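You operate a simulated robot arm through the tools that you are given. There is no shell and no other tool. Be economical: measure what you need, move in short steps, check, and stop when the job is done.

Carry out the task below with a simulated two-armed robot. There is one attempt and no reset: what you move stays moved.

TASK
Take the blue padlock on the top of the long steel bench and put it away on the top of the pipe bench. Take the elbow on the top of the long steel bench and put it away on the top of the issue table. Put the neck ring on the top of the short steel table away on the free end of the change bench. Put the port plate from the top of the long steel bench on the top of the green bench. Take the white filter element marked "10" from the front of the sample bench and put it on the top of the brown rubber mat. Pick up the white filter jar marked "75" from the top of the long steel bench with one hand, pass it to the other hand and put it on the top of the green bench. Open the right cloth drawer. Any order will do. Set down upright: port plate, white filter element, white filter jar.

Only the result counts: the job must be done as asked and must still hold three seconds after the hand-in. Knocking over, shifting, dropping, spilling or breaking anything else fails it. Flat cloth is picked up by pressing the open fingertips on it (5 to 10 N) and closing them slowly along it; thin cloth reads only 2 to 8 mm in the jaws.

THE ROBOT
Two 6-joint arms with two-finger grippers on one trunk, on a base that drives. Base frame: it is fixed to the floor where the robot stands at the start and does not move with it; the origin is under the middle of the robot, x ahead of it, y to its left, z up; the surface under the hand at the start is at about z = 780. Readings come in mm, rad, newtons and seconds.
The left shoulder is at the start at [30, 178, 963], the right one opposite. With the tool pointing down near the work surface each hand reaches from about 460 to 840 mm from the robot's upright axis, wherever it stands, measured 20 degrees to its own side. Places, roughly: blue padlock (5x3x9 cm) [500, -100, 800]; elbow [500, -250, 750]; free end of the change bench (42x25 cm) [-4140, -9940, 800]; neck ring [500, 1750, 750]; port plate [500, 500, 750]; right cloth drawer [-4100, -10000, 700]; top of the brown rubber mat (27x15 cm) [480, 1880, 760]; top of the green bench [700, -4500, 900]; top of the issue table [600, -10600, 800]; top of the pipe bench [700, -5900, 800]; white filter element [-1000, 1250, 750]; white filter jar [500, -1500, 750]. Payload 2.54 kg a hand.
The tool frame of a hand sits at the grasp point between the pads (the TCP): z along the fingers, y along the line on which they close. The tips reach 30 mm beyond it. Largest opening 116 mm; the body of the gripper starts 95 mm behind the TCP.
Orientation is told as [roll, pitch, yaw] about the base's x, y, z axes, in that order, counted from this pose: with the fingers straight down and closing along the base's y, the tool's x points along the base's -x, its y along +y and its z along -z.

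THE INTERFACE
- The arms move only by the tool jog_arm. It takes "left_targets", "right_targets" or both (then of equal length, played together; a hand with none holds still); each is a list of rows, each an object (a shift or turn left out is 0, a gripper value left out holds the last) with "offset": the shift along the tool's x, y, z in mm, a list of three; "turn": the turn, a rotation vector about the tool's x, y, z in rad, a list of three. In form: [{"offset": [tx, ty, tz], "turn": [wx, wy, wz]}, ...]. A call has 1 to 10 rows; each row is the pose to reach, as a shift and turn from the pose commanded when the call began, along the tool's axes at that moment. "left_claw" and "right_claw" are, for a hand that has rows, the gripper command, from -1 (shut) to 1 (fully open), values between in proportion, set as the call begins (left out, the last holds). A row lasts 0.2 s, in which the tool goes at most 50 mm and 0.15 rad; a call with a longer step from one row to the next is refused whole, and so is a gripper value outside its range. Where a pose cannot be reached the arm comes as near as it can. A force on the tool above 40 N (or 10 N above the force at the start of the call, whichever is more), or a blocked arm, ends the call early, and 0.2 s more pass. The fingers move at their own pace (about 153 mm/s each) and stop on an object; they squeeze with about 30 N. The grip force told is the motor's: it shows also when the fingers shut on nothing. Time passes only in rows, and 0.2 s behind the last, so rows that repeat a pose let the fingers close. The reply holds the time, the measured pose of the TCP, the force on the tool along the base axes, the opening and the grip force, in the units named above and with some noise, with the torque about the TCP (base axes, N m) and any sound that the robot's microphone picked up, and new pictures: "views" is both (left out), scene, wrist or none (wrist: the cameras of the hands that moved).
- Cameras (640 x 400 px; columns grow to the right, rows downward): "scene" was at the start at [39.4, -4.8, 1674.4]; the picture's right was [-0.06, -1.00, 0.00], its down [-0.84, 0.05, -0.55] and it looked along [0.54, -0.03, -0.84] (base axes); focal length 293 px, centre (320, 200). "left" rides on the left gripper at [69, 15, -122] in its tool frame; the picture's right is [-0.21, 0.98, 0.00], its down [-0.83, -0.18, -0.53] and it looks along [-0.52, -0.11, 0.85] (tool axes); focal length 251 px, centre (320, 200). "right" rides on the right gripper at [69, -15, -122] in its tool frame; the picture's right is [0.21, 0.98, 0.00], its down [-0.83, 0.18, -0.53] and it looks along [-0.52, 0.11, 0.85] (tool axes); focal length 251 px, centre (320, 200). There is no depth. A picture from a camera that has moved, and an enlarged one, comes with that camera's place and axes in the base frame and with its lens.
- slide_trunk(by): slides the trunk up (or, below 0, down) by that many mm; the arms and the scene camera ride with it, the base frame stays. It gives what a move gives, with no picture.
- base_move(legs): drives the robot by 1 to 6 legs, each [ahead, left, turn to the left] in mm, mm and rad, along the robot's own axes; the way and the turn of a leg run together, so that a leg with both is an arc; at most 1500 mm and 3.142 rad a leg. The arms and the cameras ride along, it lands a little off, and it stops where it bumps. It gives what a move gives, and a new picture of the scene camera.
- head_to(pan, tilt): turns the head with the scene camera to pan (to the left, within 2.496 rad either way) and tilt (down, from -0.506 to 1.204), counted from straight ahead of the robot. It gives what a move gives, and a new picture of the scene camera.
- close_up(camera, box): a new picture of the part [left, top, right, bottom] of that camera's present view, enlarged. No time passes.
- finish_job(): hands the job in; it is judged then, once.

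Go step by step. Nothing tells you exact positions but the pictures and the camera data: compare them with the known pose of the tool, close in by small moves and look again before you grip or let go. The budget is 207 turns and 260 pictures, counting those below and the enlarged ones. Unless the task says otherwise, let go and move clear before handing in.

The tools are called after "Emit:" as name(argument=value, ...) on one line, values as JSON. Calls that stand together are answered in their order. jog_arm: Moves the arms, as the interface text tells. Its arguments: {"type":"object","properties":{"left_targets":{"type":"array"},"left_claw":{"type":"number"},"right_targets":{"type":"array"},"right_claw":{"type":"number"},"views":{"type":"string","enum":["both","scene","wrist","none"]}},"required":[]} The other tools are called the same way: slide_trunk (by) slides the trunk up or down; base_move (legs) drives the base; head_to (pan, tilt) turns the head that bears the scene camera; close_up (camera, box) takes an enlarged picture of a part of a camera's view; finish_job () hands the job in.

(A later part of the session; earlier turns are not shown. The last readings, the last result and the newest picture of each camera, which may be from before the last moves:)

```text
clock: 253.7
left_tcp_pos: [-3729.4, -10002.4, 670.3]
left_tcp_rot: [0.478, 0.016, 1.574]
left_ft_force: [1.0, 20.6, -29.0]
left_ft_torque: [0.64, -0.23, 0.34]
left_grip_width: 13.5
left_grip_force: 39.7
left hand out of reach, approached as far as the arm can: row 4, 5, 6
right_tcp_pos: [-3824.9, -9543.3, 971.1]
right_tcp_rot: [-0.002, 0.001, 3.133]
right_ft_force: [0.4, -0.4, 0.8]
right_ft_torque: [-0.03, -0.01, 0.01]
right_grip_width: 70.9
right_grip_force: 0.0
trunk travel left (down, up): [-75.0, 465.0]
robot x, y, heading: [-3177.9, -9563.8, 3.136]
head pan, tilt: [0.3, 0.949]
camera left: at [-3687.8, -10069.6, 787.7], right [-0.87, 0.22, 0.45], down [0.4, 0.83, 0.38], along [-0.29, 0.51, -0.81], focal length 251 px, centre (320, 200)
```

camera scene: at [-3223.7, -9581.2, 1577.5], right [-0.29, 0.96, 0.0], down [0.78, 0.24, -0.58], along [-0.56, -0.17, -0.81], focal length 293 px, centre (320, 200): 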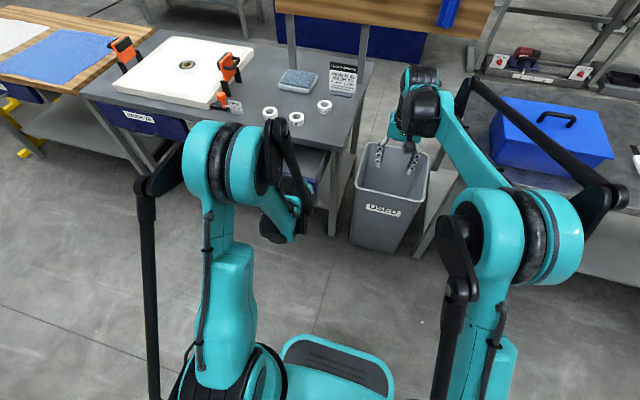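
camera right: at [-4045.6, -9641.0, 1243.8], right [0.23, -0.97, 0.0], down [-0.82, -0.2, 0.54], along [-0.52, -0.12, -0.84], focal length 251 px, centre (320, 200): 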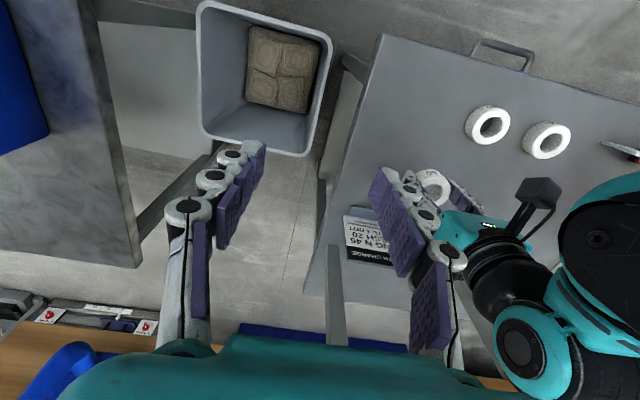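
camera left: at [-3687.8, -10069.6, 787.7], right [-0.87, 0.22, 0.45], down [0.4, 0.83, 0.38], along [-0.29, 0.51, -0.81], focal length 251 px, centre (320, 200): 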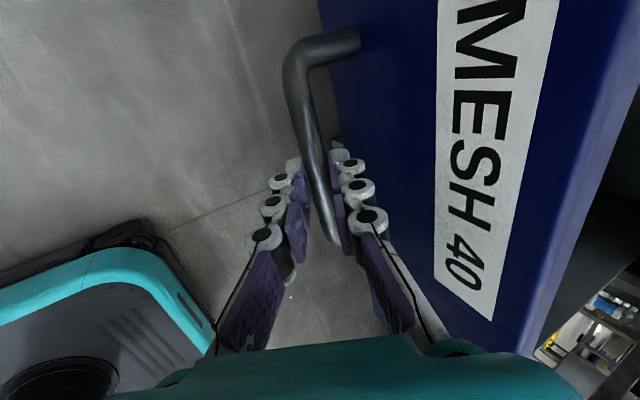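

The drawer is now ~240 mm out. I release and move the hand clear, then raise the trunk and look.

Emit:
jog_arm(left_targets=[{"offset": [0, 0, 0]}, {"offset": [0, 0, 0]}, {"offset": [0, 0, -30]}, {"offset": [0, 0, -70]}, {"offset": [0, 0, -115]}], left_claw=-0.2, views="none")

Emit:
slide_trunk(by=200)

Emit:
head_to(pan=0.5, tilt=0.85)

```text
clock: 254.9
left_tcp_pos: [-3674.7, -9999.6, 777.3]
left_tcp_rot: [0.484, 0.022, 1.576]
left_ft_force: [-0.2, -0.7, 0.6]
left_ft_torque: [0.0, -0.02, 0.02]
left_grip_width: 46.3
left_grip_force: 0.1
right_tcp_pos: [-3822.7, -9543.7, 973.1]
right_tcp_rot: [-0.001, -0.003, 3.133]
right_ft_force: [-0.3, -0.4, 0.8]
right_ft_torque: [-0.04, 0.05, 0.01]
right_grip_width: 70.7
right_grip_force: 0.0
trunk travel left (down, up): [-75.0, 465.0]
robot x, y, heading: [-3181.4, -9559.9, 3.136]
head pan, tilt: [0.3, 0.949]
```

```text
clock: 257.1
left_tcp_pos: [-3675.6, -10001.4, 976.5]
left_tcp_rot: [0.482, 0.02, 1.577]
left_ft_force: [0.7, 0.4, 0.5]
left_ft_torque: [0.04, 0.01, 0.01]
left_grip_width: 46.7
left_grip_force: 0.0
right_tcp_pos: [-3823.3, -9542.4, 1172.6]
right_tcp_rot: [-0.001, -0.003, 3.134]
right_ft_force: [0.4, 0.2, 0.4]
right_ft_torque: [-0.01, -0.01, 0.0]
right_grip_width: 70.8
right_grip_force: 0.0
trunk travel left (down, up): [-275.0, 265.0]
robot x, y, heading: [-3180.4, -9558.7, 3.134]
head pan, tilt: [0.3, 0.949]
```

```text
clock: 257.8
left_tcp_pos: [-3675.2, -10001.3, 975.3]
left_tcp_rot: [0.484, 0.02, 1.578]
left_ft_force: [-0.1, 0.3, -0.1]
left_ft_torque: [-0.02, -0.03, 0.02]
left_grip_width: 46.4
left_grip_force: 0.0
right_tcp_pos: [-3823.3, -9544.2, 1171.9]
right_tcp_rot: [-0.001, -0.002, 3.135]
right_ft_force: [-0.1, -0.1, 0.6]
right_ft_torque: [-0.01, -0.06, -0.01]
right_grip_width: 70.6
right_grip_force: 0.1
trunk travel left (down, up): [-275.0, 265.0]
robot x, y, heading: [-3180.4, -9559.8, 3.136]
head pan, tilt: [0.499, 0.85]
camera scene: at [-3223.0, -9598.5, 1785.0], right [-0.47, 0.88, 0.0], down [0.66, 0.36, -0.66], along [-0.58, -0.31, -0.75], focal length 293 px, centre (320, 200)
```

scene: 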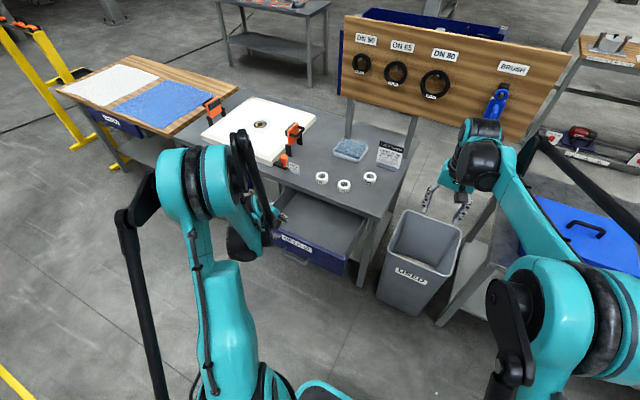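

The right drawer is open and the rings are in place. I restore the left hand's orientation and drive back toward the long bench.

Emit:
jog_arm(left_targets=[{"offset": [0, 0, -30], "turn": [0.13, 0, 0]}, {"offset": [0, 0, -60], "turn": [0.26, 0, 0]}, {"offset": [0, 0, -60], "turn": [0.38, 0, 0]}, {"offset": [0, 0, -60], "turn": [0.48, 0, 0]}], left_claw=1, views="none")

Emit:
jog_arm(left_targets=[{"turn": [0, 0, -0.145]}, {"turn": [0, 0, -0.29]}, {"turn": [0, 0, -0.435]}, {"turn": [0, 0, -0.58]}, {"turn": [0, 0, -0.725]}, {"turn": [0, 0, -0.87]}, {"turn": [0, 0, -1.015]}, {"turn": [0, 0, -1.16]}, {"turn": [0, 0, -1.305]}, {"turn": [0, 0, -1.45]}], views="none")

Emit:
base_move(legs=[[0, -1400, 0], [-1450, 0, 0], [-1420, 0, 0], [0, 0, -1.57]])

```text
clock: 258.8
left_tcp_pos: [-3648.1, -10000.6, 1029.8]
left_tcp_rot: [0.001, 0.02, 1.579]
left_ft_force: [0.0, 0.9, 0.8]
left_ft_torque: [-0.02, -0.02, 0.01]
left_grip_width: 116.1
left_grip_force: 0.0
right_tcp_pos: [-3823.7, -9543.4, 1172.1]
right_tcp_rot: [-0.002, -0.001, 3.134]
right_ft_force: [0.1, 0.4, 0.5]
right_ft_torque: [0.04, 0.01, -0.03]
right_grip_width: 70.9
right_grip_force: 0.0
trunk travel left (down, up): [-275.0, 265.0]
robot x, y, heading: [-3185.3, -9559.8, 3.134]
head pan, tilt: [0.499, 0.85]
```

```text
clock: 261.0
left_tcp_pos: [-3647.8, -10001.4, 1030.0]
left_tcp_rot: [0.02, 0.001, 3.03]
left_ft_force: [-0.1, 0.1, -0.3]
left_ft_torque: [0.01, -0.01, 0.0]
left_grip_width: 115.9
left_grip_force: 0.0
right_tcp_pos: [-3822.9, -9544.0, 1172.5]
right_tcp_rot: [-0.002, -0.001, 3.133]
right_ft_force: [0.4, 0.2, -0.1]
right_ft_torque: [0.03, 0.03, -0.01]
right_grip_width: 70.7
right_grip_force: 0.0
trunk travel left (down, up): [-275.0, 265.0]
robot x, y, heading: [-3182.1, -9559.5, 3.138]
head pan, tilt: [0.499, 0.85]
```

```text
clock: 285.4
left_tcp_pos: [-722.1, -7679.5, 1029.7]
left_tcp_rot: [0.022, 0.0, 1.453]
left_ft_force: [-0.2, -0.3, -0.3]
left_ft_torque: [0.01, 0.01, -0.01]
left_grip_width: 116.1
left_grip_force: 0.1
right_tcp_pos: [-265.5, -7504.9, 1171.8]
right_tcp_rot: [-0.001, -0.002, 1.559]
right_ft_force: [0.5, -0.3, 0.5]
right_ft_torque: [0.02, -0.01, 0.0]
right_grip_width: 70.9
right_grip_force: 0.2
trunk travel left (down, up): [-275.0, 265.0]
robot x, y, heading: [-287.1, -8146.0, 1.562]
head pan, tilt: [0.499, 0.85]
camera scene: at [-321.9, -8106.8, 1785.0], right [0.88, 0.47, 0.0], down [0.35, -0.66, -0.66], along [-0.31, 0.58, -0.75], focal length 293 px, centre (320, 200)
```

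scene: 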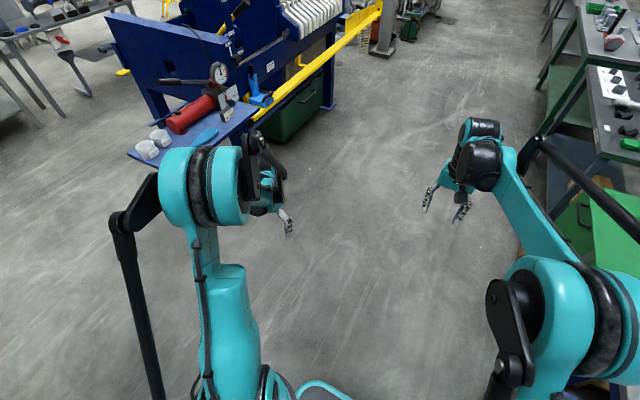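

Emit:
base_move(legs=[[1400, 0, 0], [1400, 0, 0], [1400, 0, 0], [1400, 0, 0], [1400, 0, 0], [1000, 150, 0.0]])

Emit:
base_move(legs=[[300, 0, 0], [0, 0, -1.565]])

Emit:
head_to(pan=0.5, tilt=0.7)

```text
clock: 323.5
left_tcp_pos: [-768.7, 318.2, 1029.6]
left_tcp_rot: [0.019, -0.001, 1.431]
left_ft_force: [0.0, -0.1, 0.6]
left_ft_torque: [-0.03, -0.03, -0.03]
left_grip_width: 115.7
left_grip_force: 0.0
right_tcp_pos: [-308.1, 481.0, 1171.8]
right_tcp_rot: [-0.002, -0.001, 1.537]
right_ft_force: [0.0, -0.1, -0.2]
right_ft_torque: [-0.01, 0.03, -0.01]
right_grip_width: 70.6
right_grip_force: 0.0
trunk travel left (down, up): [-275.0, 265.0]
robot x, y, heading: [-340.6, -155.0, 1.542]
head pan, tilt: [0.499, 0.85]
camera scene: at [-378.0, -120.0, 1785.0], right [0.89, 0.45, 0.0], down [0.34, -0.67, -0.66], along [-0.3, 0.59, -0.75], focal length 293 px, centre (320, 200)
```

scene: 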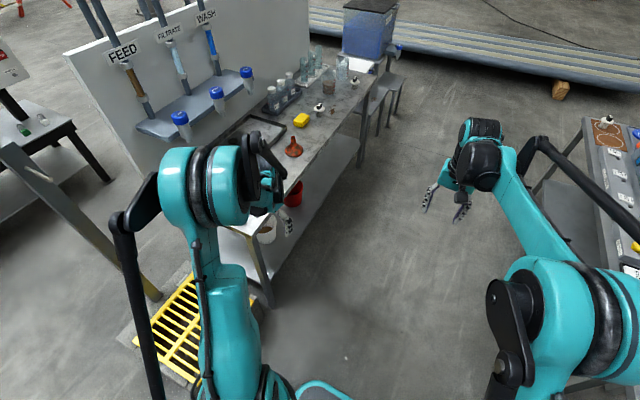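

```text
clock: 329.4
left_tcp_pos: [153.5, 567.9, 1028.8]
left_tcp_rot: [0.02, 0.0, -0.158]
left_ft_force: [0.1, 0.2, 0.5]
left_ft_torque: [-0.02, -0.04, 0.03]
left_grip_width: 116.1
left_grip_force: 0.1
right_tcp_pos: [308.0, 103.8, 1172.7]
right_tcp_rot: [-0.001, -0.002, -0.053]
right_ft_force: [-0.6, 0.8, 0.1]
right_ft_torque: [0.03, -0.01, -0.01]
right_grip_width: 71.0
right_grip_force: 0.0
trunk travel left (down, up): [-275.0, 265.0]
robot x, y, heading: [-330.9, 153.1, -0.054]
head pan, tilt: [0.499, 0.85]
camera scene: at [-290.7, 183.4, 1785.0], right [0.43, -0.9, 0.0], down [-0.68, -0.33, -0.66], along [0.59, 0.29, -0.75], focal length 293 px, centre (320, 200)
```

scene: 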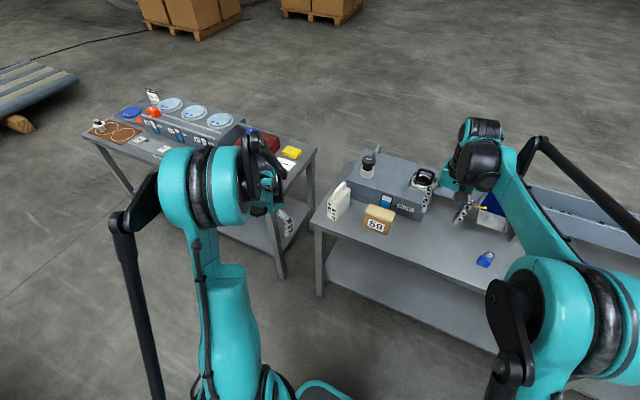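

```text
clock: 330.1
left_tcp_pos: [152.9, 567.9, 1029.5]
left_tcp_rot: [0.019, 0.0, -0.16]
left_ft_force: [0.6, 0.2, 0.1]
left_ft_torque: [0.01, 0.0, 0.01]
left_grip_width: 116.0
left_grip_force: 0.0
right_tcp_pos: [308.3, 103.3, 1172.3]
right_tcp_rot: [-0.001, -0.002, -0.053]
right_ft_force: [0.0, -0.2, -0.2]
right_ft_torque: [-0.02, 0.01, 0.01]
right_grip_width: 70.9
right_grip_force: 0.0
trunk travel left (down, up): [-275.0, 265.0]
robot x, y, heading: [-330.1, 149.0, -0.052]
head pan, tilt: [0.499, 0.7]
camera scene: at [-284.7, 186.6, 1797.2], right [0.43, -0.9, 0.0], down [-0.58, -0.28, -0.76], along [0.69, 0.33, -0.64], focal length 293 px, centre (320, 200)
```

scene: 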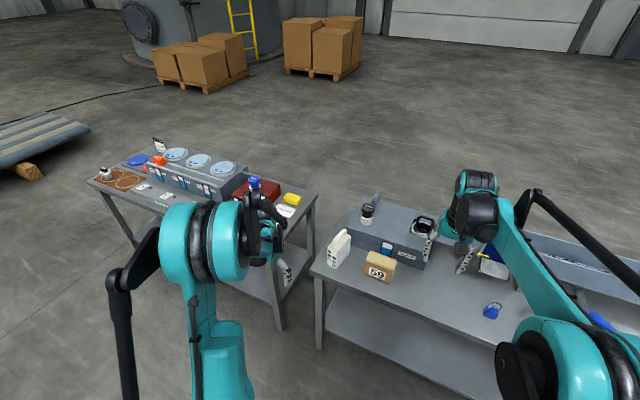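

Emit:
close_up(camera="scene", box=[310, 190, 450, 300])

```text
3.64 times, centred on (380, 245) of scene
camera zoom: at [-284.7, 186.6, 1797.2], right [0.43, -0.9, 0.0], down [-0.58, -0.28, -0.76], along [0.69, 0.33, -0.64], focal length 1064 px, centre (102, 36)
```

zoom: 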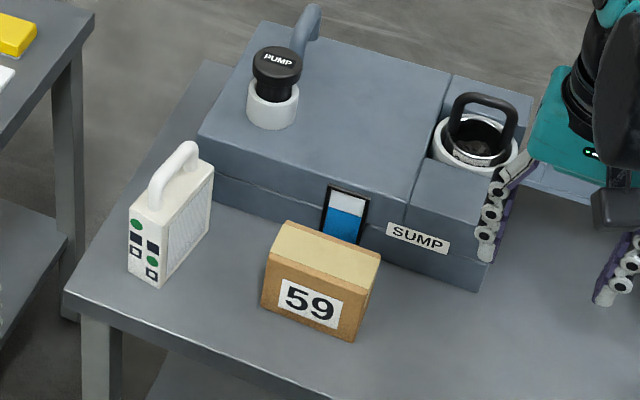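

The white block with a handle and green dots (near [481, 465], top of body ≈ z 910) should be the port plate. I move the base so the left hand can reach it, and take a closer look.

Emit:
base_move(legs=[[155, 102, 0.052]])

Emit:
close_up(camera="left", box=[0, 0, 640, 400])

Emit:
close_up(camera="scene", box=[280, 200, 420, 310])

```text
clock: 331.7
left_tcp_pos: [292.2, 689.8, 1028.4]
left_tcp_rot: [0.019, 0.0, -0.11]
left_ft_force: [0.4, 0.3, -1.3]
left_ft_torque: [-0.01, 0.03, 0.0]
left_grip_width: 115.8
left_grip_force: 0.0
right_tcp_pos: [469.7, 234.6, 1172.3]
right_tcp_rot: [-0.002, -0.002, -0.004]
right_ft_force: [-0.2, 0.2, -0.2]
right_ft_torque: [0.0, 0.06, 0.03]
right_grip_width: 70.8
right_grip_force: 0.0
trunk travel left (down, up): [-275.0, 265.0]
robot x, y, heading: [-172.6, 244.0, 0.005]
head pan, tilt: [0.499, 0.7]
camera scene: at [-126.9, 287.7, 1797.2], right [0.48, -0.88, 0.0], down [-0.57, -0.31, -0.76], along [0.67, 0.37, -0.64], focal length 293 px, centre (320, 200)
```

scene: 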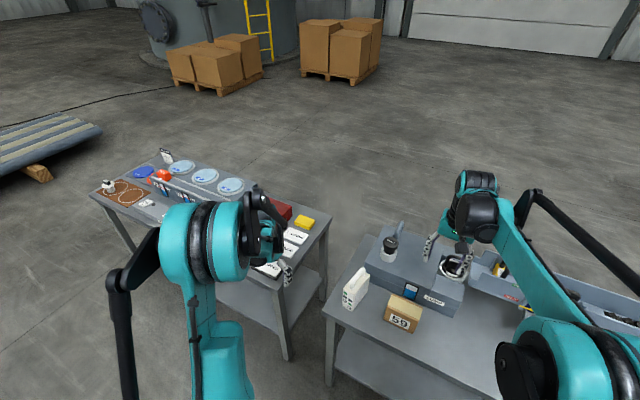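

```text
1.00 times, centred on (320, 200) of left (not enlarged: the box is as wide or as high as the picture)
camera zoom: at [222.6, 710.5, 1150.5], right [0.32, 0.95, 0.02], down [0.8, -0.28, 0.53], along [0.51, -0.15, -0.85], focal length 251 px, centre (320, 200)
```

zoom: 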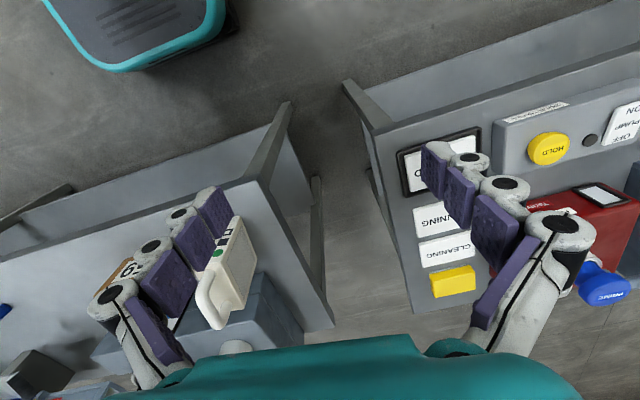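

```text
3.64 times, centred on (350, 255) of scene
camera zoom: at [-126.9, 287.7, 1797.2], right [0.48, -0.88, 0.0], down [-0.57, -0.31, -0.76], along [0.67, 0.37, -0.64], focal length 1064 px, centre (211, 0)
```

zoom: 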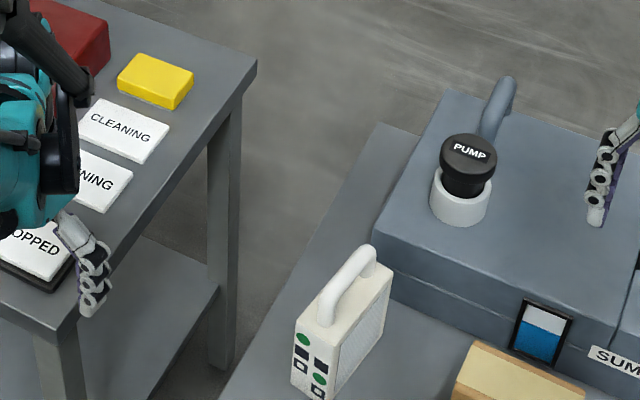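

Emit:
jog_arm(left_targets=[{"offset": [-32, -30, 0]}, {"offset": [-64, -60, 0]}, {"offset": [-96, -90, 0]}, {"offset": [-128, -120, 0]}, {"offset": [-160, -150, 0], "turn": [-0.02, 0, 0.05]}, {"offset": [-190, -178, 0], "turn": [-0.02, 0, 0.1]}, {"offset": [-209, -200, 0], "turn": [-0.02, 0, 0.14]}, {"offset": [-209, -200, 0], "turn": [-0.02, 0, 0.14]}], left_claw=0.5, views="wrist")

Emit:
close_up(camera="scene", box=[280, 200, 420, 310])

```text
clock: 333.5
left_tcp_pos: [476.3, 466.1, 1024.9]
left_tcp_rot: [0.04, 0.004, -0.249]
left_ft_force: [-1.4, 0.5, -1.5]
left_ft_torque: [-0.02, -0.01, -0.02]
left_grip_width: 87.2
left_grip_force: 0.0
right_tcp_pos: [467.9, 232.7, 1171.5]
right_tcp_rot: [-0.002, -0.001, -0.003]
right_ft_force: [0.7, -0.6, 0.4]
right_ft_torque: [0.0, 0.01, -0.02]
right_grip_width: 70.8
right_grip_force: 0.0
trunk travel left (down, up): [-275.0, 265.0]
robot x, y, heading: [-172.1, 248.2, 0.005]
head pan, tilt: [0.499, 0.7]
camera left: at [411.6, 493.9, 1147.5], right [0.45, 0.89, 0.04], down [0.75, -0.4, 0.52], along [0.48, -0.21, -0.85], focal length 251 px, centre (320, 200)
```

left: 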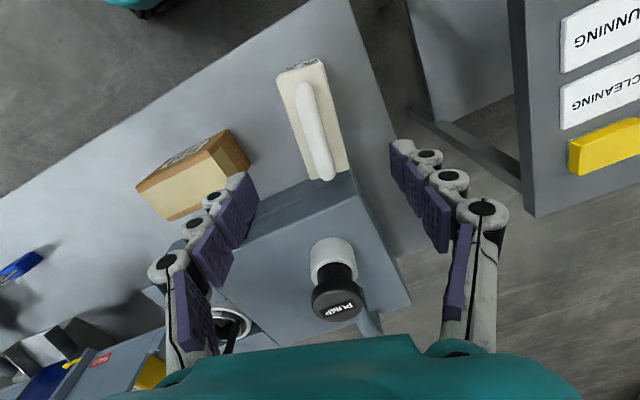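

```text
3.64 times, centred on (350, 255) of scene
camera zoom: at [-128.3, 287.4, 1797.3], right [0.48, -0.88, 0.0], down [-0.57, -0.31, -0.76], along [0.67, 0.37, -0.64], focal length 1064 px, centre (211, 0)
```

zoom: 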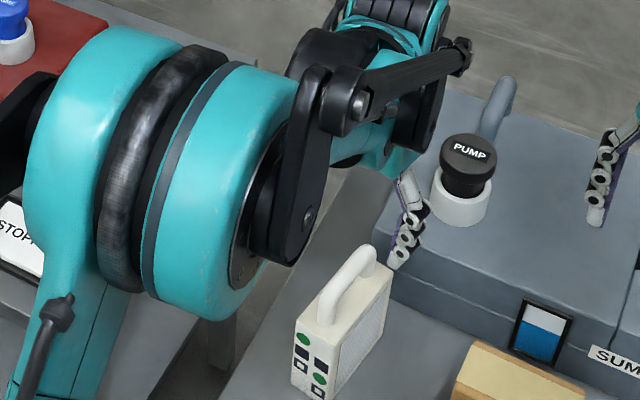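

The jaws straddle the plate and are aligned with it. I correct the small roll and lower around the plate body.

Emit:
jog_arm(left_targets=[{"offset": [4, 2, 25], "turn": [0.04, 0, 0]}, {"offset": [4, 2, 60], "turn": [0.04, 0, 0]}, {"offset": [4, 2, 90], "turn": [0.04, 0, 0]}, {"offset": [4, 2, 90], "turn": [0.04, 0, 0]}], views="wrist")

Emit:
close_up(camera="scene", box=[300, 230, 400, 310])

```text
clock: 334.5
left_tcp_pos: [473.5, 473.1, 936.4]
left_tcp_rot: [0.0, 0.005, -0.251]
left_ft_force: [-1.0, -0.1, -0.3]
left_ft_torque: [0.0, -0.02, -0.01]
left_grip_width: 87.1
left_grip_force: 0.0
right_tcp_pos: [467.8, 233.7, 1172.3]
right_tcp_rot: [-0.001, -0.002, -0.004]
right_ft_force: [-0.1, 0.3, -1.2]
right_ft_torque: [0.03, 0.0, 0.0]
right_grip_width: 70.8
right_grip_force: 0.0
trunk travel left (down, up): [-275.0, 265.0]
robot x, y, heading: [-171.0, 246.0, -0.0]
head pan, tilt: [0.499, 0.7]
camera left: at [410.1, 504.8, 1057.5], right [0.45, 0.89, 0.0], down [0.76, -0.38, 0.53], along [0.47, -0.24, -0.85], focal length 251 px, centre (320, 200)
```

left: 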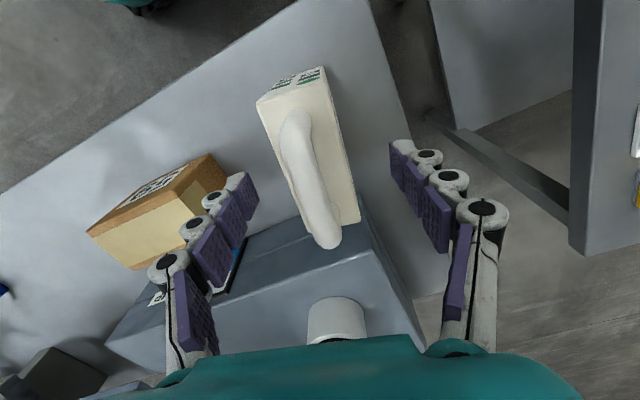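

```text
5.00 times, centred on (350, 270) of scene
camera zoom: at [-128.5, 286.5, 1797.3], right [0.48, -0.88, 0.0], down [-0.57, -0.31, -0.77], along [0.67, 0.37, -0.64], focal length 1463 px, centre (170, -150)
```

zoom: 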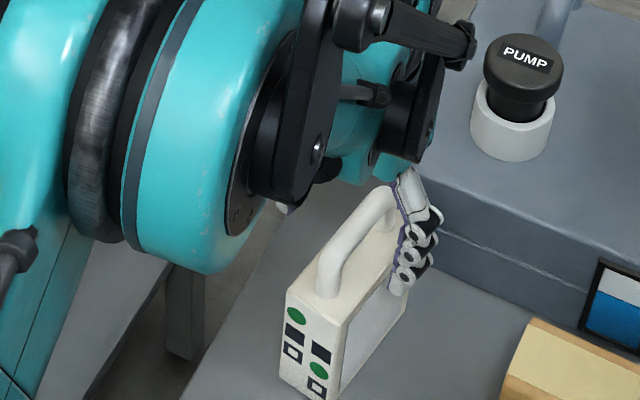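

Emit:
jog_arm(left_targets=[{"offset": [0, -8, 15]}, {"offset": [0, -8, 35]}, {"offset": [0, -8, 52]}, {"offset": [0, -8, 52]}], views="wrist")

Emit:
close_up(camera="scene", box=[300, 230, 400, 310])

```text
clock: 335.5
left_tcp_pos: [471.5, 466.3, 883.0]
left_tcp_rot: [0.001, 0.002, -0.251]
left_ft_force: [0.3, -0.1, 0.4]
left_ft_torque: [0.0, -0.04, 0.02]
left_grip_width: 87.0
left_grip_force: 0.1
right_tcp_pos: [467.9, 233.3, 1171.6]
right_tcp_rot: [-0.002, -0.003, -0.003]
right_ft_force: [-0.2, 0.5, 0.1]
right_ft_torque: [-0.01, -0.02, -0.02]
right_grip_width: 70.6
right_grip_force: 0.1
trunk travel left (down, up): [-275.0, 265.0]
robot x, y, heading: [-173.8, 248.6, -0.002]
head pan, tilt: [0.499, 0.7]
camera left: at [407.5, 498.0, 1005.0], right [0.45, 0.89, 0.0], down [0.76, -0.38, 0.53], along [0.47, -0.24, -0.85], focal length 251 px, centre (320, 200)
```

left: 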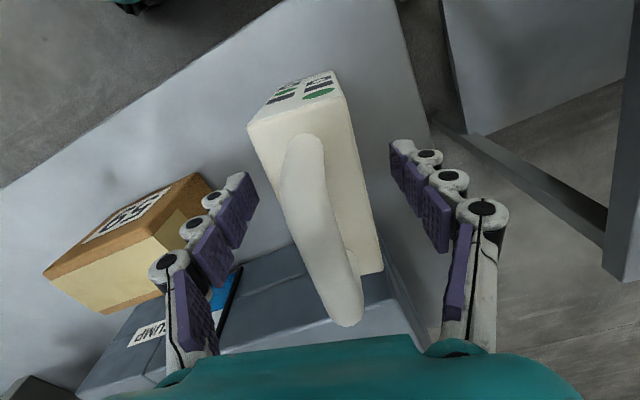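

```text
5.00 times, centred on (350, 270) of scene
camera zoom: at [-128.4, 286.8, 1797.3], right [0.48, -0.88, 0.0], down [-0.57, -0.31, -0.76], along [0.67, 0.37, -0.64], focal length 1463 px, centre (170, -150)
```

zoom: 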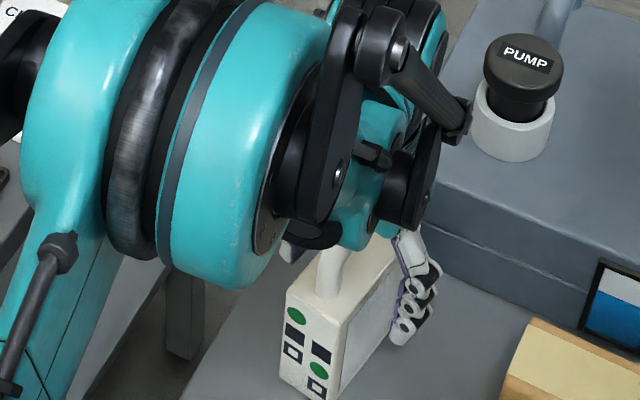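

Emit:
jog_arm(left_targets=[{"offset": [0, 0, 12]}, {"offset": [0, 0, 12]}], views="none")

Emit:
jog_arm(left_targets=[{"offset": [0, 0, 0]}, {"offset": [0, 0, 0]}, {"offset": [0, 0, 0]}], left_claw=-1, views="wrist")

```text
clock: 336.1
left_tcp_pos: [470.8, 468.2, 871.1]
left_tcp_rot: [-0.001, 0.002, -0.251]
left_ft_force: [0.4, -0.3, -0.4]
left_ft_torque: [0.01, 0.02, 0.0]
left_grip_width: 87.1
left_grip_force: 0.1
right_tcp_pos: [467.8, 234.2, 1172.1]
right_tcp_rot: [-0.001, -0.002, -0.005]
right_ft_force: [0.4, -0.5, 0.7]
right_ft_torque: [-0.02, 0.0, 0.01]
right_grip_width: 70.7
right_grip_force: 0.1
trunk travel left (down, up): [-275.0, 265.0]
robot x, y, heading: [-167.2, 248.1, 0.001]
head pan, tilt: [0.499, 0.7]
```

```text
clock: 336.9
left_tcp_pos: [470.1, 467.0, 870.2]
left_tcp_rot: [-0.001, 0.002, -0.249]
left_ft_force: [0.1, -0.1, 3.6]
left_ft_torque: [0.0, 0.0, 0.12]
left_grip_width: 45.3
left_grip_force: 30.0
right_tcp_pos: [468.5, 233.9, 1172.4]
right_tcp_rot: [-0.002, -0.001, -0.003]
right_ft_force: [0.2, 0.1, 0.1]
right_ft_torque: [0.0, 0.03, 0.02]
right_grip_width: 70.9
right_grip_force: 0.0
trunk travel left (down, up): [-275.0, 265.0]
robot x, y, heading: [-172.2, 244.8, -0.007]
head pan, tilt: [0.499, 0.7]
camera left: at [406.9, 498.7, 992.6], right [0.45, 0.89, 0.0], down [0.76, -0.38, 0.53], along [0.47, -0.24, -0.85], focal length 251 px, centre (320, 200)
```

left: 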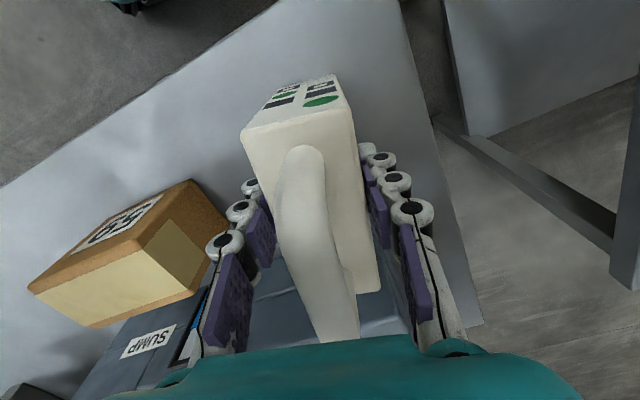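

Plate gripped (45 mm). I lift it straight up.

Emit:
jog_arm(left_targets=[{"offset": [0, 0, -20]}, {"offset": [0, 0, -60]}, {"offset": [0, 0, -100]}, {"offset": [0, 0, -140]}, {"offset": [0, 0, -180]}, {"offset": [0, 0, -200]}, {"offset": [0, 0, -200]}], views="wrist")

```text
clock: 338.5
left_tcp_pos: [471.5, 464.5, 1071.3]
left_tcp_rot: [0.0, 0.004, -0.251]
left_ft_force: [-0.4, -0.3, -3.6]
left_ft_torque: [-0.01, 0.02, 0.03]
left_grip_width: 45.3
left_grip_force: 29.6
right_tcp_pos: [469.4, 233.2, 1172.1]
right_tcp_rot: [-0.002, 0.0, -0.003]
right_ft_force: [0.2, 0.0, -0.1]
right_ft_torque: [-0.02, 0.04, 0.0]
right_grip_width: 70.8
right_grip_force: 0.0
trunk travel left (down, up): [-275.0, 265.0]
robot x, y, heading: [-171.4, 251.0, -0.003]
head pan, tilt: [0.499, 0.7]
camera left: at [407.6, 497.2, 1193.7], right [0.45, 0.89, 0.0], down [0.76, -0.38, 0.53], along [0.47, -0.24, -0.85], focal length 251 px, centre (320, 200)
```

left: 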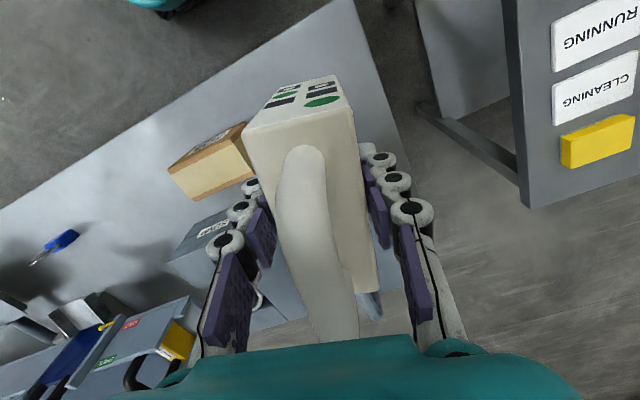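

Now the padlock for the right hand: shift base right and look.

Emit:
base_move(legs=[[0, -165, 0]])

Emit:
head_to(pan=-0.1, tilt=0.95)

Emit:
close_up(camera="right", box=[0, 0, 640, 400])

```text
clock: 339.9
left_tcp_pos: [472.0, 299.9, 1072.0]
left_tcp_rot: [0.0, 0.003, -0.252]
left_ft_force: [0.1, -0.5, -2.8]
left_ft_torque: [0.03, 0.04, 0.03]
left_grip_width: 45.4
left_grip_force: 30.1
right_tcp_pos: [469.2, 69.1, 1171.3]
right_tcp_rot: [-0.001, -0.002, -0.005]
right_ft_force: [-0.4, -0.1, 0.1]
right_ft_torque: [0.04, 0.02, -0.02]
right_grip_width: 70.7
right_grip_force: 0.1
trunk travel left (down, up): [-275.0, 265.0]
robot x, y, heading: [-170.5, 84.4, -0.002]
head pan, tilt: [0.499, 0.7]
camera scene: at [-127.6, 122.7, 1797.3], right [0.48, -0.88, 0.0], down [-0.57, -0.31, -0.76], along [0.67, 0.37, -0.64], focal length 293 px, centre (320, 200)
```

scene: 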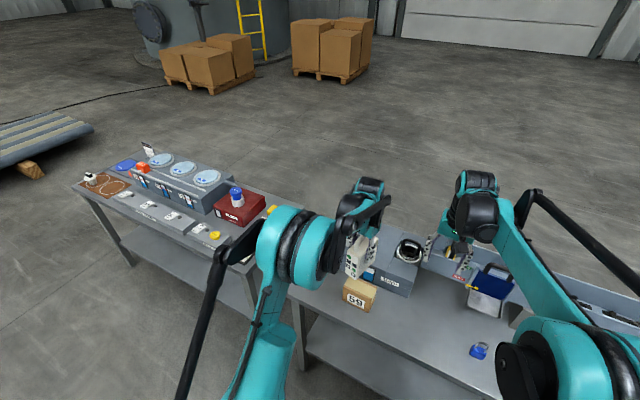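

```text
clock: 340.9
left_tcp_pos: [472.2, 300.9, 1071.9]
left_tcp_rot: [0.0, 0.003, -0.251]
left_ft_force: [0.5, -0.1, -3.6]
left_ft_torque: [0.0, 0.03, 0.01]
left_grip_width: 45.3
left_grip_force: 29.8
right_tcp_pos: [469.8, 68.6, 1171.4]
right_tcp_rot: [-0.001, -0.001, -0.004]
right_ft_force: [0.3, -0.7, -0.1]
right_ft_torque: [0.02, 0.02, -0.01]
right_grip_width: 70.7
right_grip_force: 0.1
trunk travel left (down, up): [-275.0, 265.0]
robot x, y, heading: [-172.3, 84.5, -0.005]
head pan, tilt: [-0.099, 0.949]
camera scene: at [-129.9, 76.0, 1777.5], right [-0.1, -0.99, 0.0], down [-0.81, 0.08, -0.58], along [0.58, -0.06, -0.81], focal length 293 px, centre (320, 200)
```

scene: 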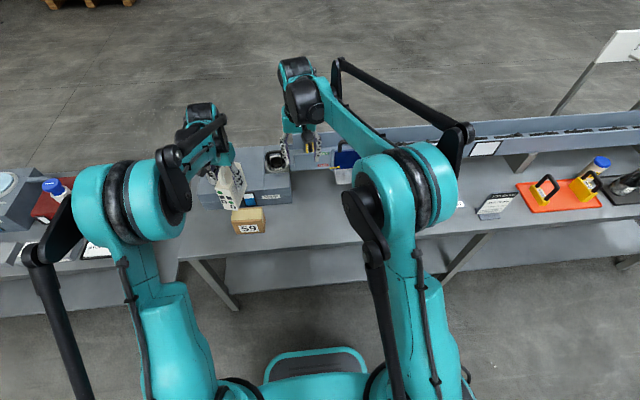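

```text
1.00 times, centred on (320, 200) of right (not enlarged: the box is as wide or as high as the picture)
camera zoom: at [398.8, 55.7, 1293.4], right [-0.21, 0.98, 0.0], down [0.83, 0.18, 0.53], along [0.52, 0.11, -0.84], focal length 251 px, centre (320, 200)
```

zoom: 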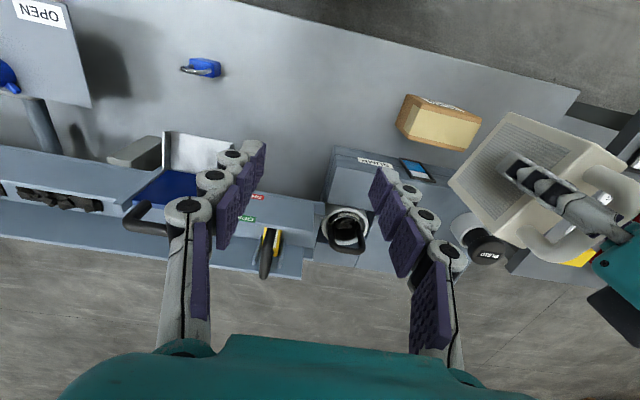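

Emit:
jog_arm(right_targets=[{"offset": [0, -40, 20]}, {"offset": [0, -80, 40]}, {"offset": [-2, -120, 60]}, {"offset": [-3, -160, 80]}, {"offset": [-4, -198, 110]}, {"offset": [-4, -200, 158]}, {"offset": [-4, -200, 206]}, {"offset": [-4, -200, 250]}, {"offset": [-4, -200, 250]}], right_claw=0.6, views="wrist")

Emit:
close_up(camera="scene", box=[300, 130, 460, 260])

```text
clock: 342.9
left_tcp_pos: [470.6, 301.5, 1071.5]
left_tcp_rot: [-0.001, 0.002, -0.251]
left_ft_force: [-0.2, 0.0, -3.6]
left_ft_torque: [0.01, 0.02, 0.02]
left_grip_width: 45.1
left_grip_force: 29.4
right_tcp_pos: [468.8, -130.2, 923.3]
right_tcp_rot: [-0.001, -0.001, -0.004]
right_ft_force: [-0.4, 0.2, 0.9]
right_ft_torque: [-0.02, -0.02, -0.01]
right_grip_width: 92.6
right_grip_force: 0.1
trunk travel left (down, up): [-275.0, 265.0]
robot x, y, heading: [-170.3, 83.0, -0.001]
head pan, tilt: [-0.099, 0.949]
camera right: at [399.5, -144.0, 1044.5], right [-0.21, 0.98, 0.0], down [0.83, 0.18, 0.54], along [0.52, 0.11, -0.84], focal length 251 px, centre (320, 200)
```

right: 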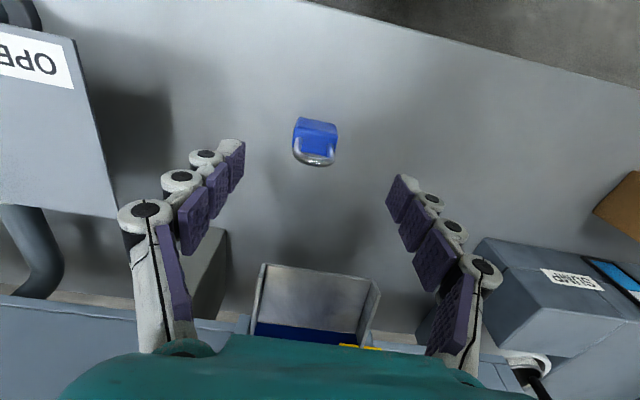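

```text
3.08 times, centred on (380, 195) of scene
camera zoom: at [-131.1, 76.4, 1777.6], right [-0.1, -0.99, 0.0], down [-0.81, 0.08, -0.58], along [0.58, -0.06, -0.81], focal length 900 px, centre (135, 215)
```

zoom: 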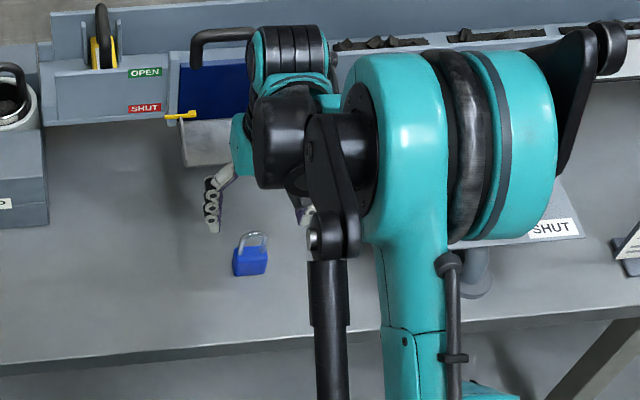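

Emit:
jog_arm(right_targets=[{"offset": [4, -4, 40]}, {"offset": [4, -4, 70]}, {"offset": [4, -4, 70]}], views="wrist")

```text
clock: 343.7
left_tcp_pos: [471.1, 300.6, 1072.1]
left_tcp_rot: [-0.001, 0.004, -0.252]
left_ft_force: [-0.2, -0.2, -4.2]
left_ft_torque: [-0.01, 0.07, -0.01]
left_grip_width: 45.6
left_grip_force: 29.8
right_tcp_pos: [466.7, -134.7, 852.4]
right_tcp_rot: [-0.001, -0.002, -0.006]
right_ft_force: [0.8, -0.1, 0.0]
right_ft_torque: [0.01, -0.01, -0.01]
right_grip_width: 93.0
right_grip_force: 0.1
trunk travel left (down, up): [-275.0, 265.0]
robot x, y, heading: [-171.4, 86.9, -0.001]
head pan, tilt: [-0.099, 0.949]
camera right: at [397.6, -147.8, 974.5], right [-0.21, 0.98, 0.0], down [0.83, 0.18, 0.54], along [0.52, 0.11, -0.84], focal length 251 px, centre (320, 200)
```

right: 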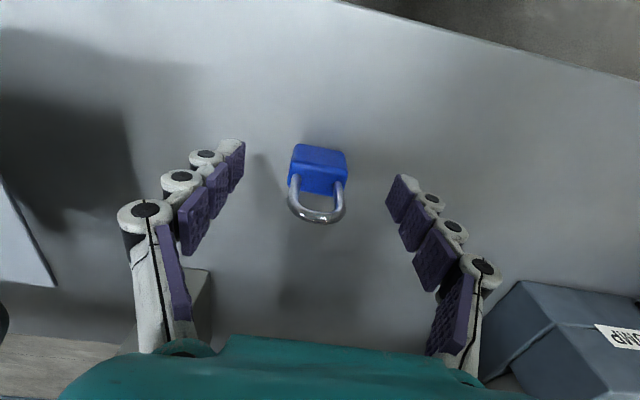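

Emit:
jog_arm(right_targets=[{"offset": [0, 0, 12]}, {"offset": [0, 0, 24]}, {"offset": [0, 0, 28]}, {"offset": [0, 0, 28]}], views="none")

Emit:
jog_arm(right_targets=[{"offset": [0, 0, 0]}, {"offset": [0, 0, 0]}, {"offset": [0, 0, 0]}], right_claw=-1, views="wrist")

```text
clock: 344.7
left_tcp_pos: [472.4, 299.8, 1071.7]
left_tcp_rot: [0.001, 0.002, -0.251]
left_ft_force: [0.0, -0.8, -2.8]
left_ft_torque: [0.02, 0.02, 0.02]
left_grip_width: 45.3
left_grip_force: 29.2
right_tcp_pos: [468.3, -134.3, 825.8]
right_tcp_rot: [-0.001, -0.002, -0.006]
right_ft_force: [0.1, 0.4, -0.2]
right_ft_torque: [0.01, 0.0, -0.03]
right_grip_width: 92.9
right_grip_force: 0.0
trunk travel left (down, up): [-275.0, 265.0]
robot x, y, heading: [-172.8, 85.3, -0.004]
head pan, tilt: [-0.099, 0.949]
```

```text
clock: 345.5
left_tcp_pos: [471.4, 301.3, 1071.6]
left_tcp_rot: [0.001, 0.004, -0.253]
left_ft_force: [-0.4, -0.5, -4.1]
left_ft_torque: [-0.01, 0.01, 0.01]
left_grip_width: 45.2
left_grip_force: 29.8
right_tcp_pos: [467.5, -135.8, 825.5]
right_tcp_rot: [-0.001, -0.001, -0.005]
right_ft_force: [0.8, 0.6, 3.0]
right_ft_torque: [-0.01, -0.03, 0.01]
right_grip_width: 41.0
right_grip_force: 29.6
trunk travel left (down, up): [-275.0, 265.0]
robot x, y, heading: [-174.7, 82.6, -0.003]
head pan, tilt: [-0.099, 0.949]
camera right: at [397.9, -148.9, 946.8], right [-0.21, 0.98, 0.0], down [0.83, 0.18, 0.54], along [0.52, 0.11, -0.84], focal length 251 px, centre (320, 200)
```

right: 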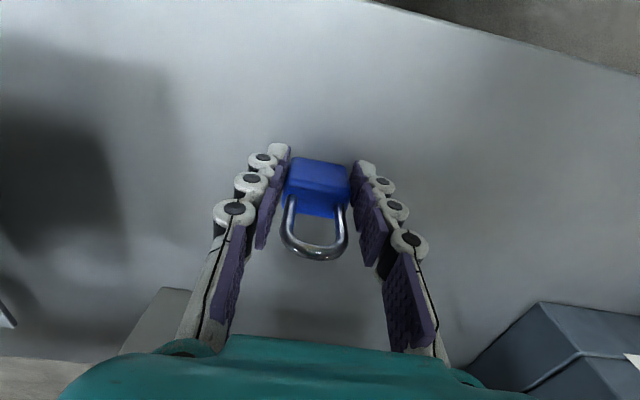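

Padlock gripped (41 mm). I lift it and drive to the green bench.

Emit:
jog_arm(right_targets=[{"offset": [0, 0, -30]}, {"offset": [0, 0, -75]}, {"offset": [0, 0, -120]}, {"offset": [0, 0, -165]}, {"offset": [0, 0, -210]}, {"offset": [0, 0, -250]}, {"offset": [0, 0, -250]}], views="none")

Emit:
base_move(legs=[[-220, 0, 0], [0, -1480, 0], [0, -1480, 0], [0, -1450, 0]])

Emit:
head_to(pan=-0.1, tilt=0.7)

```text
clock: 347.1
left_tcp_pos: [471.9, 301.0, 1071.7]
left_tcp_rot: [0.001, 0.003, -0.251]
left_ft_force: [0.4, 0.2, -2.9]
left_ft_torque: [0.01, 0.04, 0.01]
left_grip_width: 45.5
left_grip_force: 29.8
right_tcp_pos: [467.4, -134.6, 1077.4]
right_tcp_rot: [-0.002, -0.001, -0.005]
right_ft_force: [0.2, 0.1, -1.4]
right_ft_torque: [-0.02, 0.01, 0.0]
right_grip_width: 40.8
right_grip_force: 30.0
trunk travel left (down, up): [-275.0, 265.0]
robot x, y, heading: [-172.5, 82.8, -0.002]
head pan, tilt: [-0.099, 0.949]
```

```text
clock: 369.4
left_tcp_pos: [207.6, -4109.8, 1071.6]
left_tcp_rot: [0.001, 0.003, -0.267]
left_ft_force: [0.0, -1.0, -3.6]
left_ft_torque: [0.04, 0.04, 0.01]
left_grip_width: 45.5
left_grip_force: 29.8
right_tcp_pos: [197.2, -4543.6, 1077.1]
right_tcp_rot: [-0.002, -0.002, -0.02]
right_ft_force: [0.0, 0.2, -1.6]
right_ft_torque: [-0.02, 0.01, -0.04]
right_grip_width: 40.8
right_grip_force: 29.8
trunk travel left (down, up): [-275.0, 265.0]
robot x, y, heading: [-438.0, -4314.5, -0.016]
head pan, tilt: [-0.099, 0.949]
camera scene: at [-397.1, -4325.2, 1777.5], right [-0.12, -0.99, 0.0], down [-0.81, 0.1, -0.58], along [0.58, -0.07, -0.81], focal length 293 px, centre (320, 200)
```

scene: 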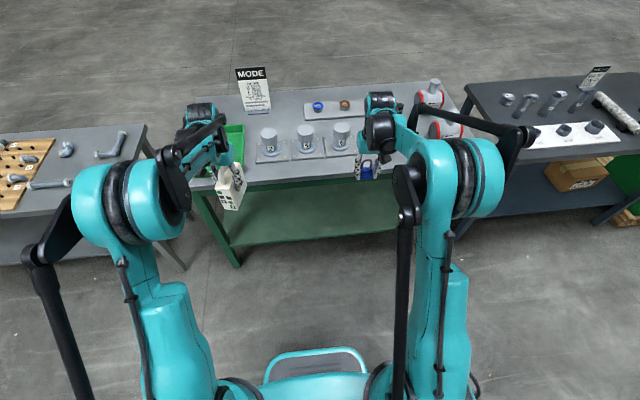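

```text
clock: 370.2
left_tcp_pos: [207.3, -4108.9, 1072.0]
left_tcp_rot: [-0.001, 0.005, -0.267]
left_ft_force: [-1.0, 0.6, -3.4]
left_ft_torque: [0.02, 0.05, -0.03]
left_grip_width: 45.4
left_grip_force: 30.1
right_tcp_pos: [196.7, -4543.9, 1075.6]
right_tcp_rot: [-0.002, -0.002, -0.02]
right_ft_force: [0.4, 0.2, -0.9]
right_ft_torque: [-0.02, 0.01, -0.01]
right_grip_width: 40.8
right_grip_force: 30.2
trunk travel left (down, up): [-275.0, 265.0]
robot x, y, heading: [-437.9, -4316.8, -0.018]
head pan, tilt: [-0.099, 0.7]
camera scene: at [-384.9, -4326.1, 1797.2], right [-0.12, -0.99, 0.0], down [-0.64, 0.08, -0.76], along [0.76, -0.09, -0.65], focal length 293 px, centre (320, 200)
```

scene: 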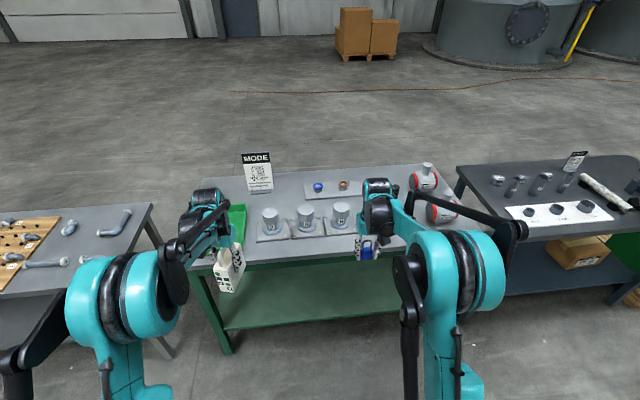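

Emit:
close_up(camera="scene", box=[180, 140, 480, 280])

Emit:
close_up(camera="right", box=[0, 0, 640, 400])

```text
2.13 times, centred on (330, 210) of scene
camera zoom: at [-384.9, -4326.1, 1797.2], right [-0.12, -0.99, 0.0], down [-0.64, 0.08, -0.76], along [0.76, -0.09, -0.65], focal length 624 px, centre (299, 179)
```

zoom: 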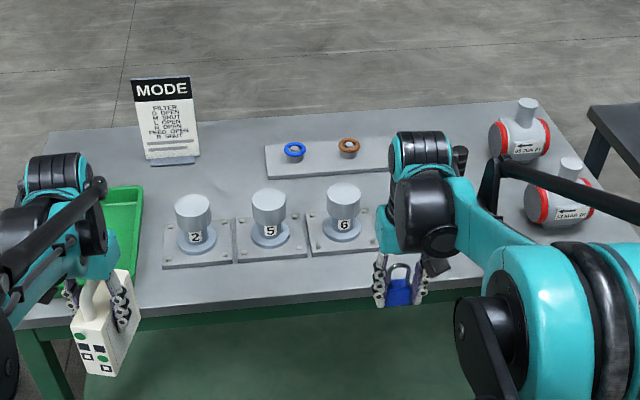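

```text
1.00 times, centred on (320, 200) of right (not enlarged: the box is as wide or as high as the picture)
camera zoom: at [127.1, -4556.6, 1198.3], right [-0.19, 0.98, 0.0], down [0.83, 0.17, 0.53], along [0.53, 0.1, -0.84], focal length 251 px, centre (320, 200)
```

zoom: 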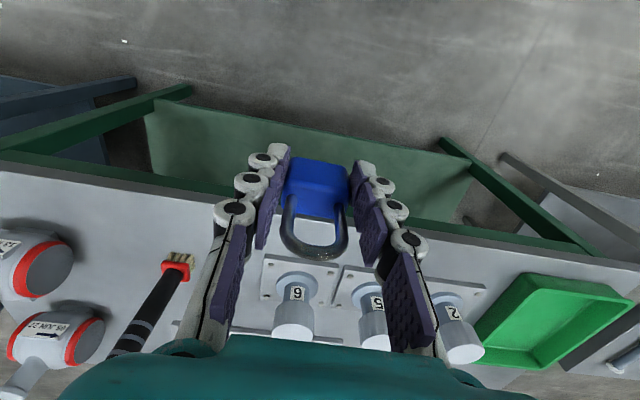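

The green bench top is at z≈895, front edge x≈340. There is free space at its right front around [405, -4660]. I strafe then move in.

Emit:
base_move(legs=[[0, -568, 0.018], [195, 0, 0]])

Emit:
head_to(pan=0.2, tilt=0.85)

Emit:
close_up(camera="left", box=[0, 0, 640, 400])

```text
clock: 374.6
left_tcp_pos: [398.8, -4662.9, 1070.9]
left_tcp_rot: [0.0, 0.005, -0.25]
left_ft_force: [0.1, 0.5, -3.1]
left_ft_torque: [-0.03, 0.04, 0.01]
left_grip_width: 45.4
left_grip_force: 29.6
right_tcp_pos: [395.0, -5097.8, 1076.6]
right_tcp_rot: [-0.001, -0.001, -0.006]
right_ft_force: [-0.1, 0.7, -1.0]
right_ft_torque: [0.01, 0.05, 0.0]
right_grip_width: 40.9
right_grip_force: 30.4
trunk travel left (down, up): [-275.0, 265.0]
robot x, y, heading: [-244.4, -4877.4, -0.007]
head pan, tilt: [-0.099, 0.7]
camera scene: at [-190.0, -4889.1, 1797.2], right [-0.1, -0.99, 0.0], down [-0.64, 0.06, -0.76], along [0.76, -0.08, -0.65], focal length 293 px, centre (320, 200)
```

scene: 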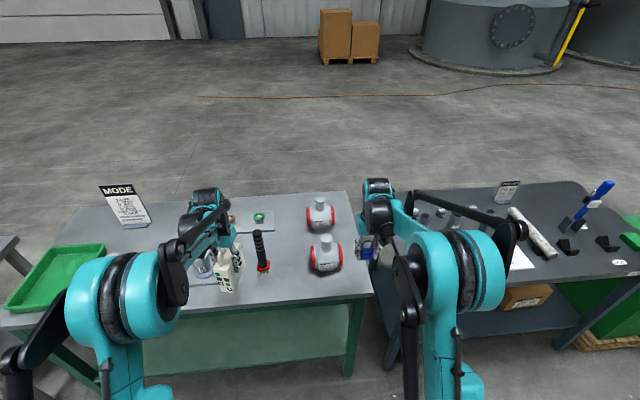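

```text
clock: 375.4
left_tcp_pos: [397.0, -4662.5, 1072.2]
left_tcp_rot: [0.001, 0.003, -0.251]
left_ft_force: [1.4, 0.4, -3.1]
left_ft_torque: [-0.01, 0.03, -0.02]
left_grip_width: 45.3
left_grip_force: 30.1
right_tcp_pos: [395.0, -5097.5, 1077.4]
right_tcp_rot: [-0.001, -0.002, -0.005]
right_ft_force: [-1.0, 0.0, -0.7]
right_ft_torque: [-0.01, 0.04, 0.01]
right_grip_width: 41.0
right_grip_force: 30.2
trunk travel left (down, up): [-275.0, 265.0]
robot x, y, heading: [-247.2, -4880.9, -0.003]
head pan, tilt: [0.201, 0.85]
camera scene: at [-199.7, -4865.1, 1785.1], right [0.2, -0.98, 0.0], down [-0.74, -0.15, -0.66], along [0.65, 0.13, -0.75], focal length 293 px, centre (320, 200)
```

scene: 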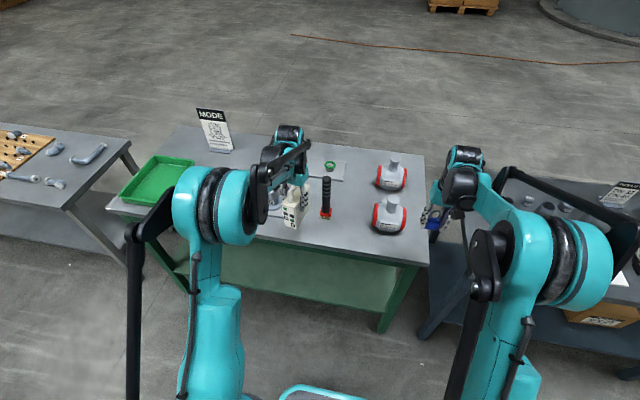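

```text
1.00 times, centred on (320, 200) of left (not enlarged: the box is as wide or as high as the picture)
camera zoom: at [333.8, -4630.5, 1193.7], right [0.45, 0.89, 0.0], down [0.76, -0.38, 0.53], along [0.47, -0.24, -0.85], focal length 251 px, centre (320, 200)
```

zoom: 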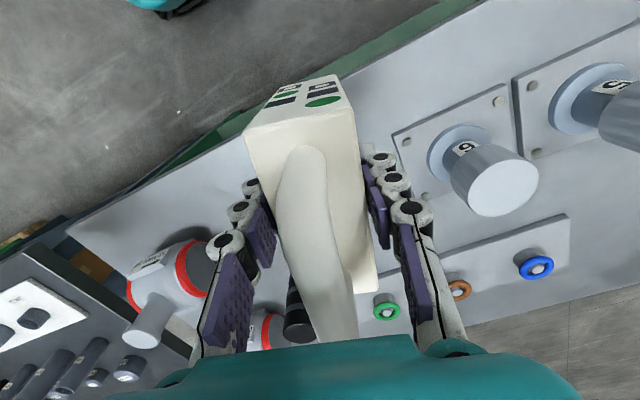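

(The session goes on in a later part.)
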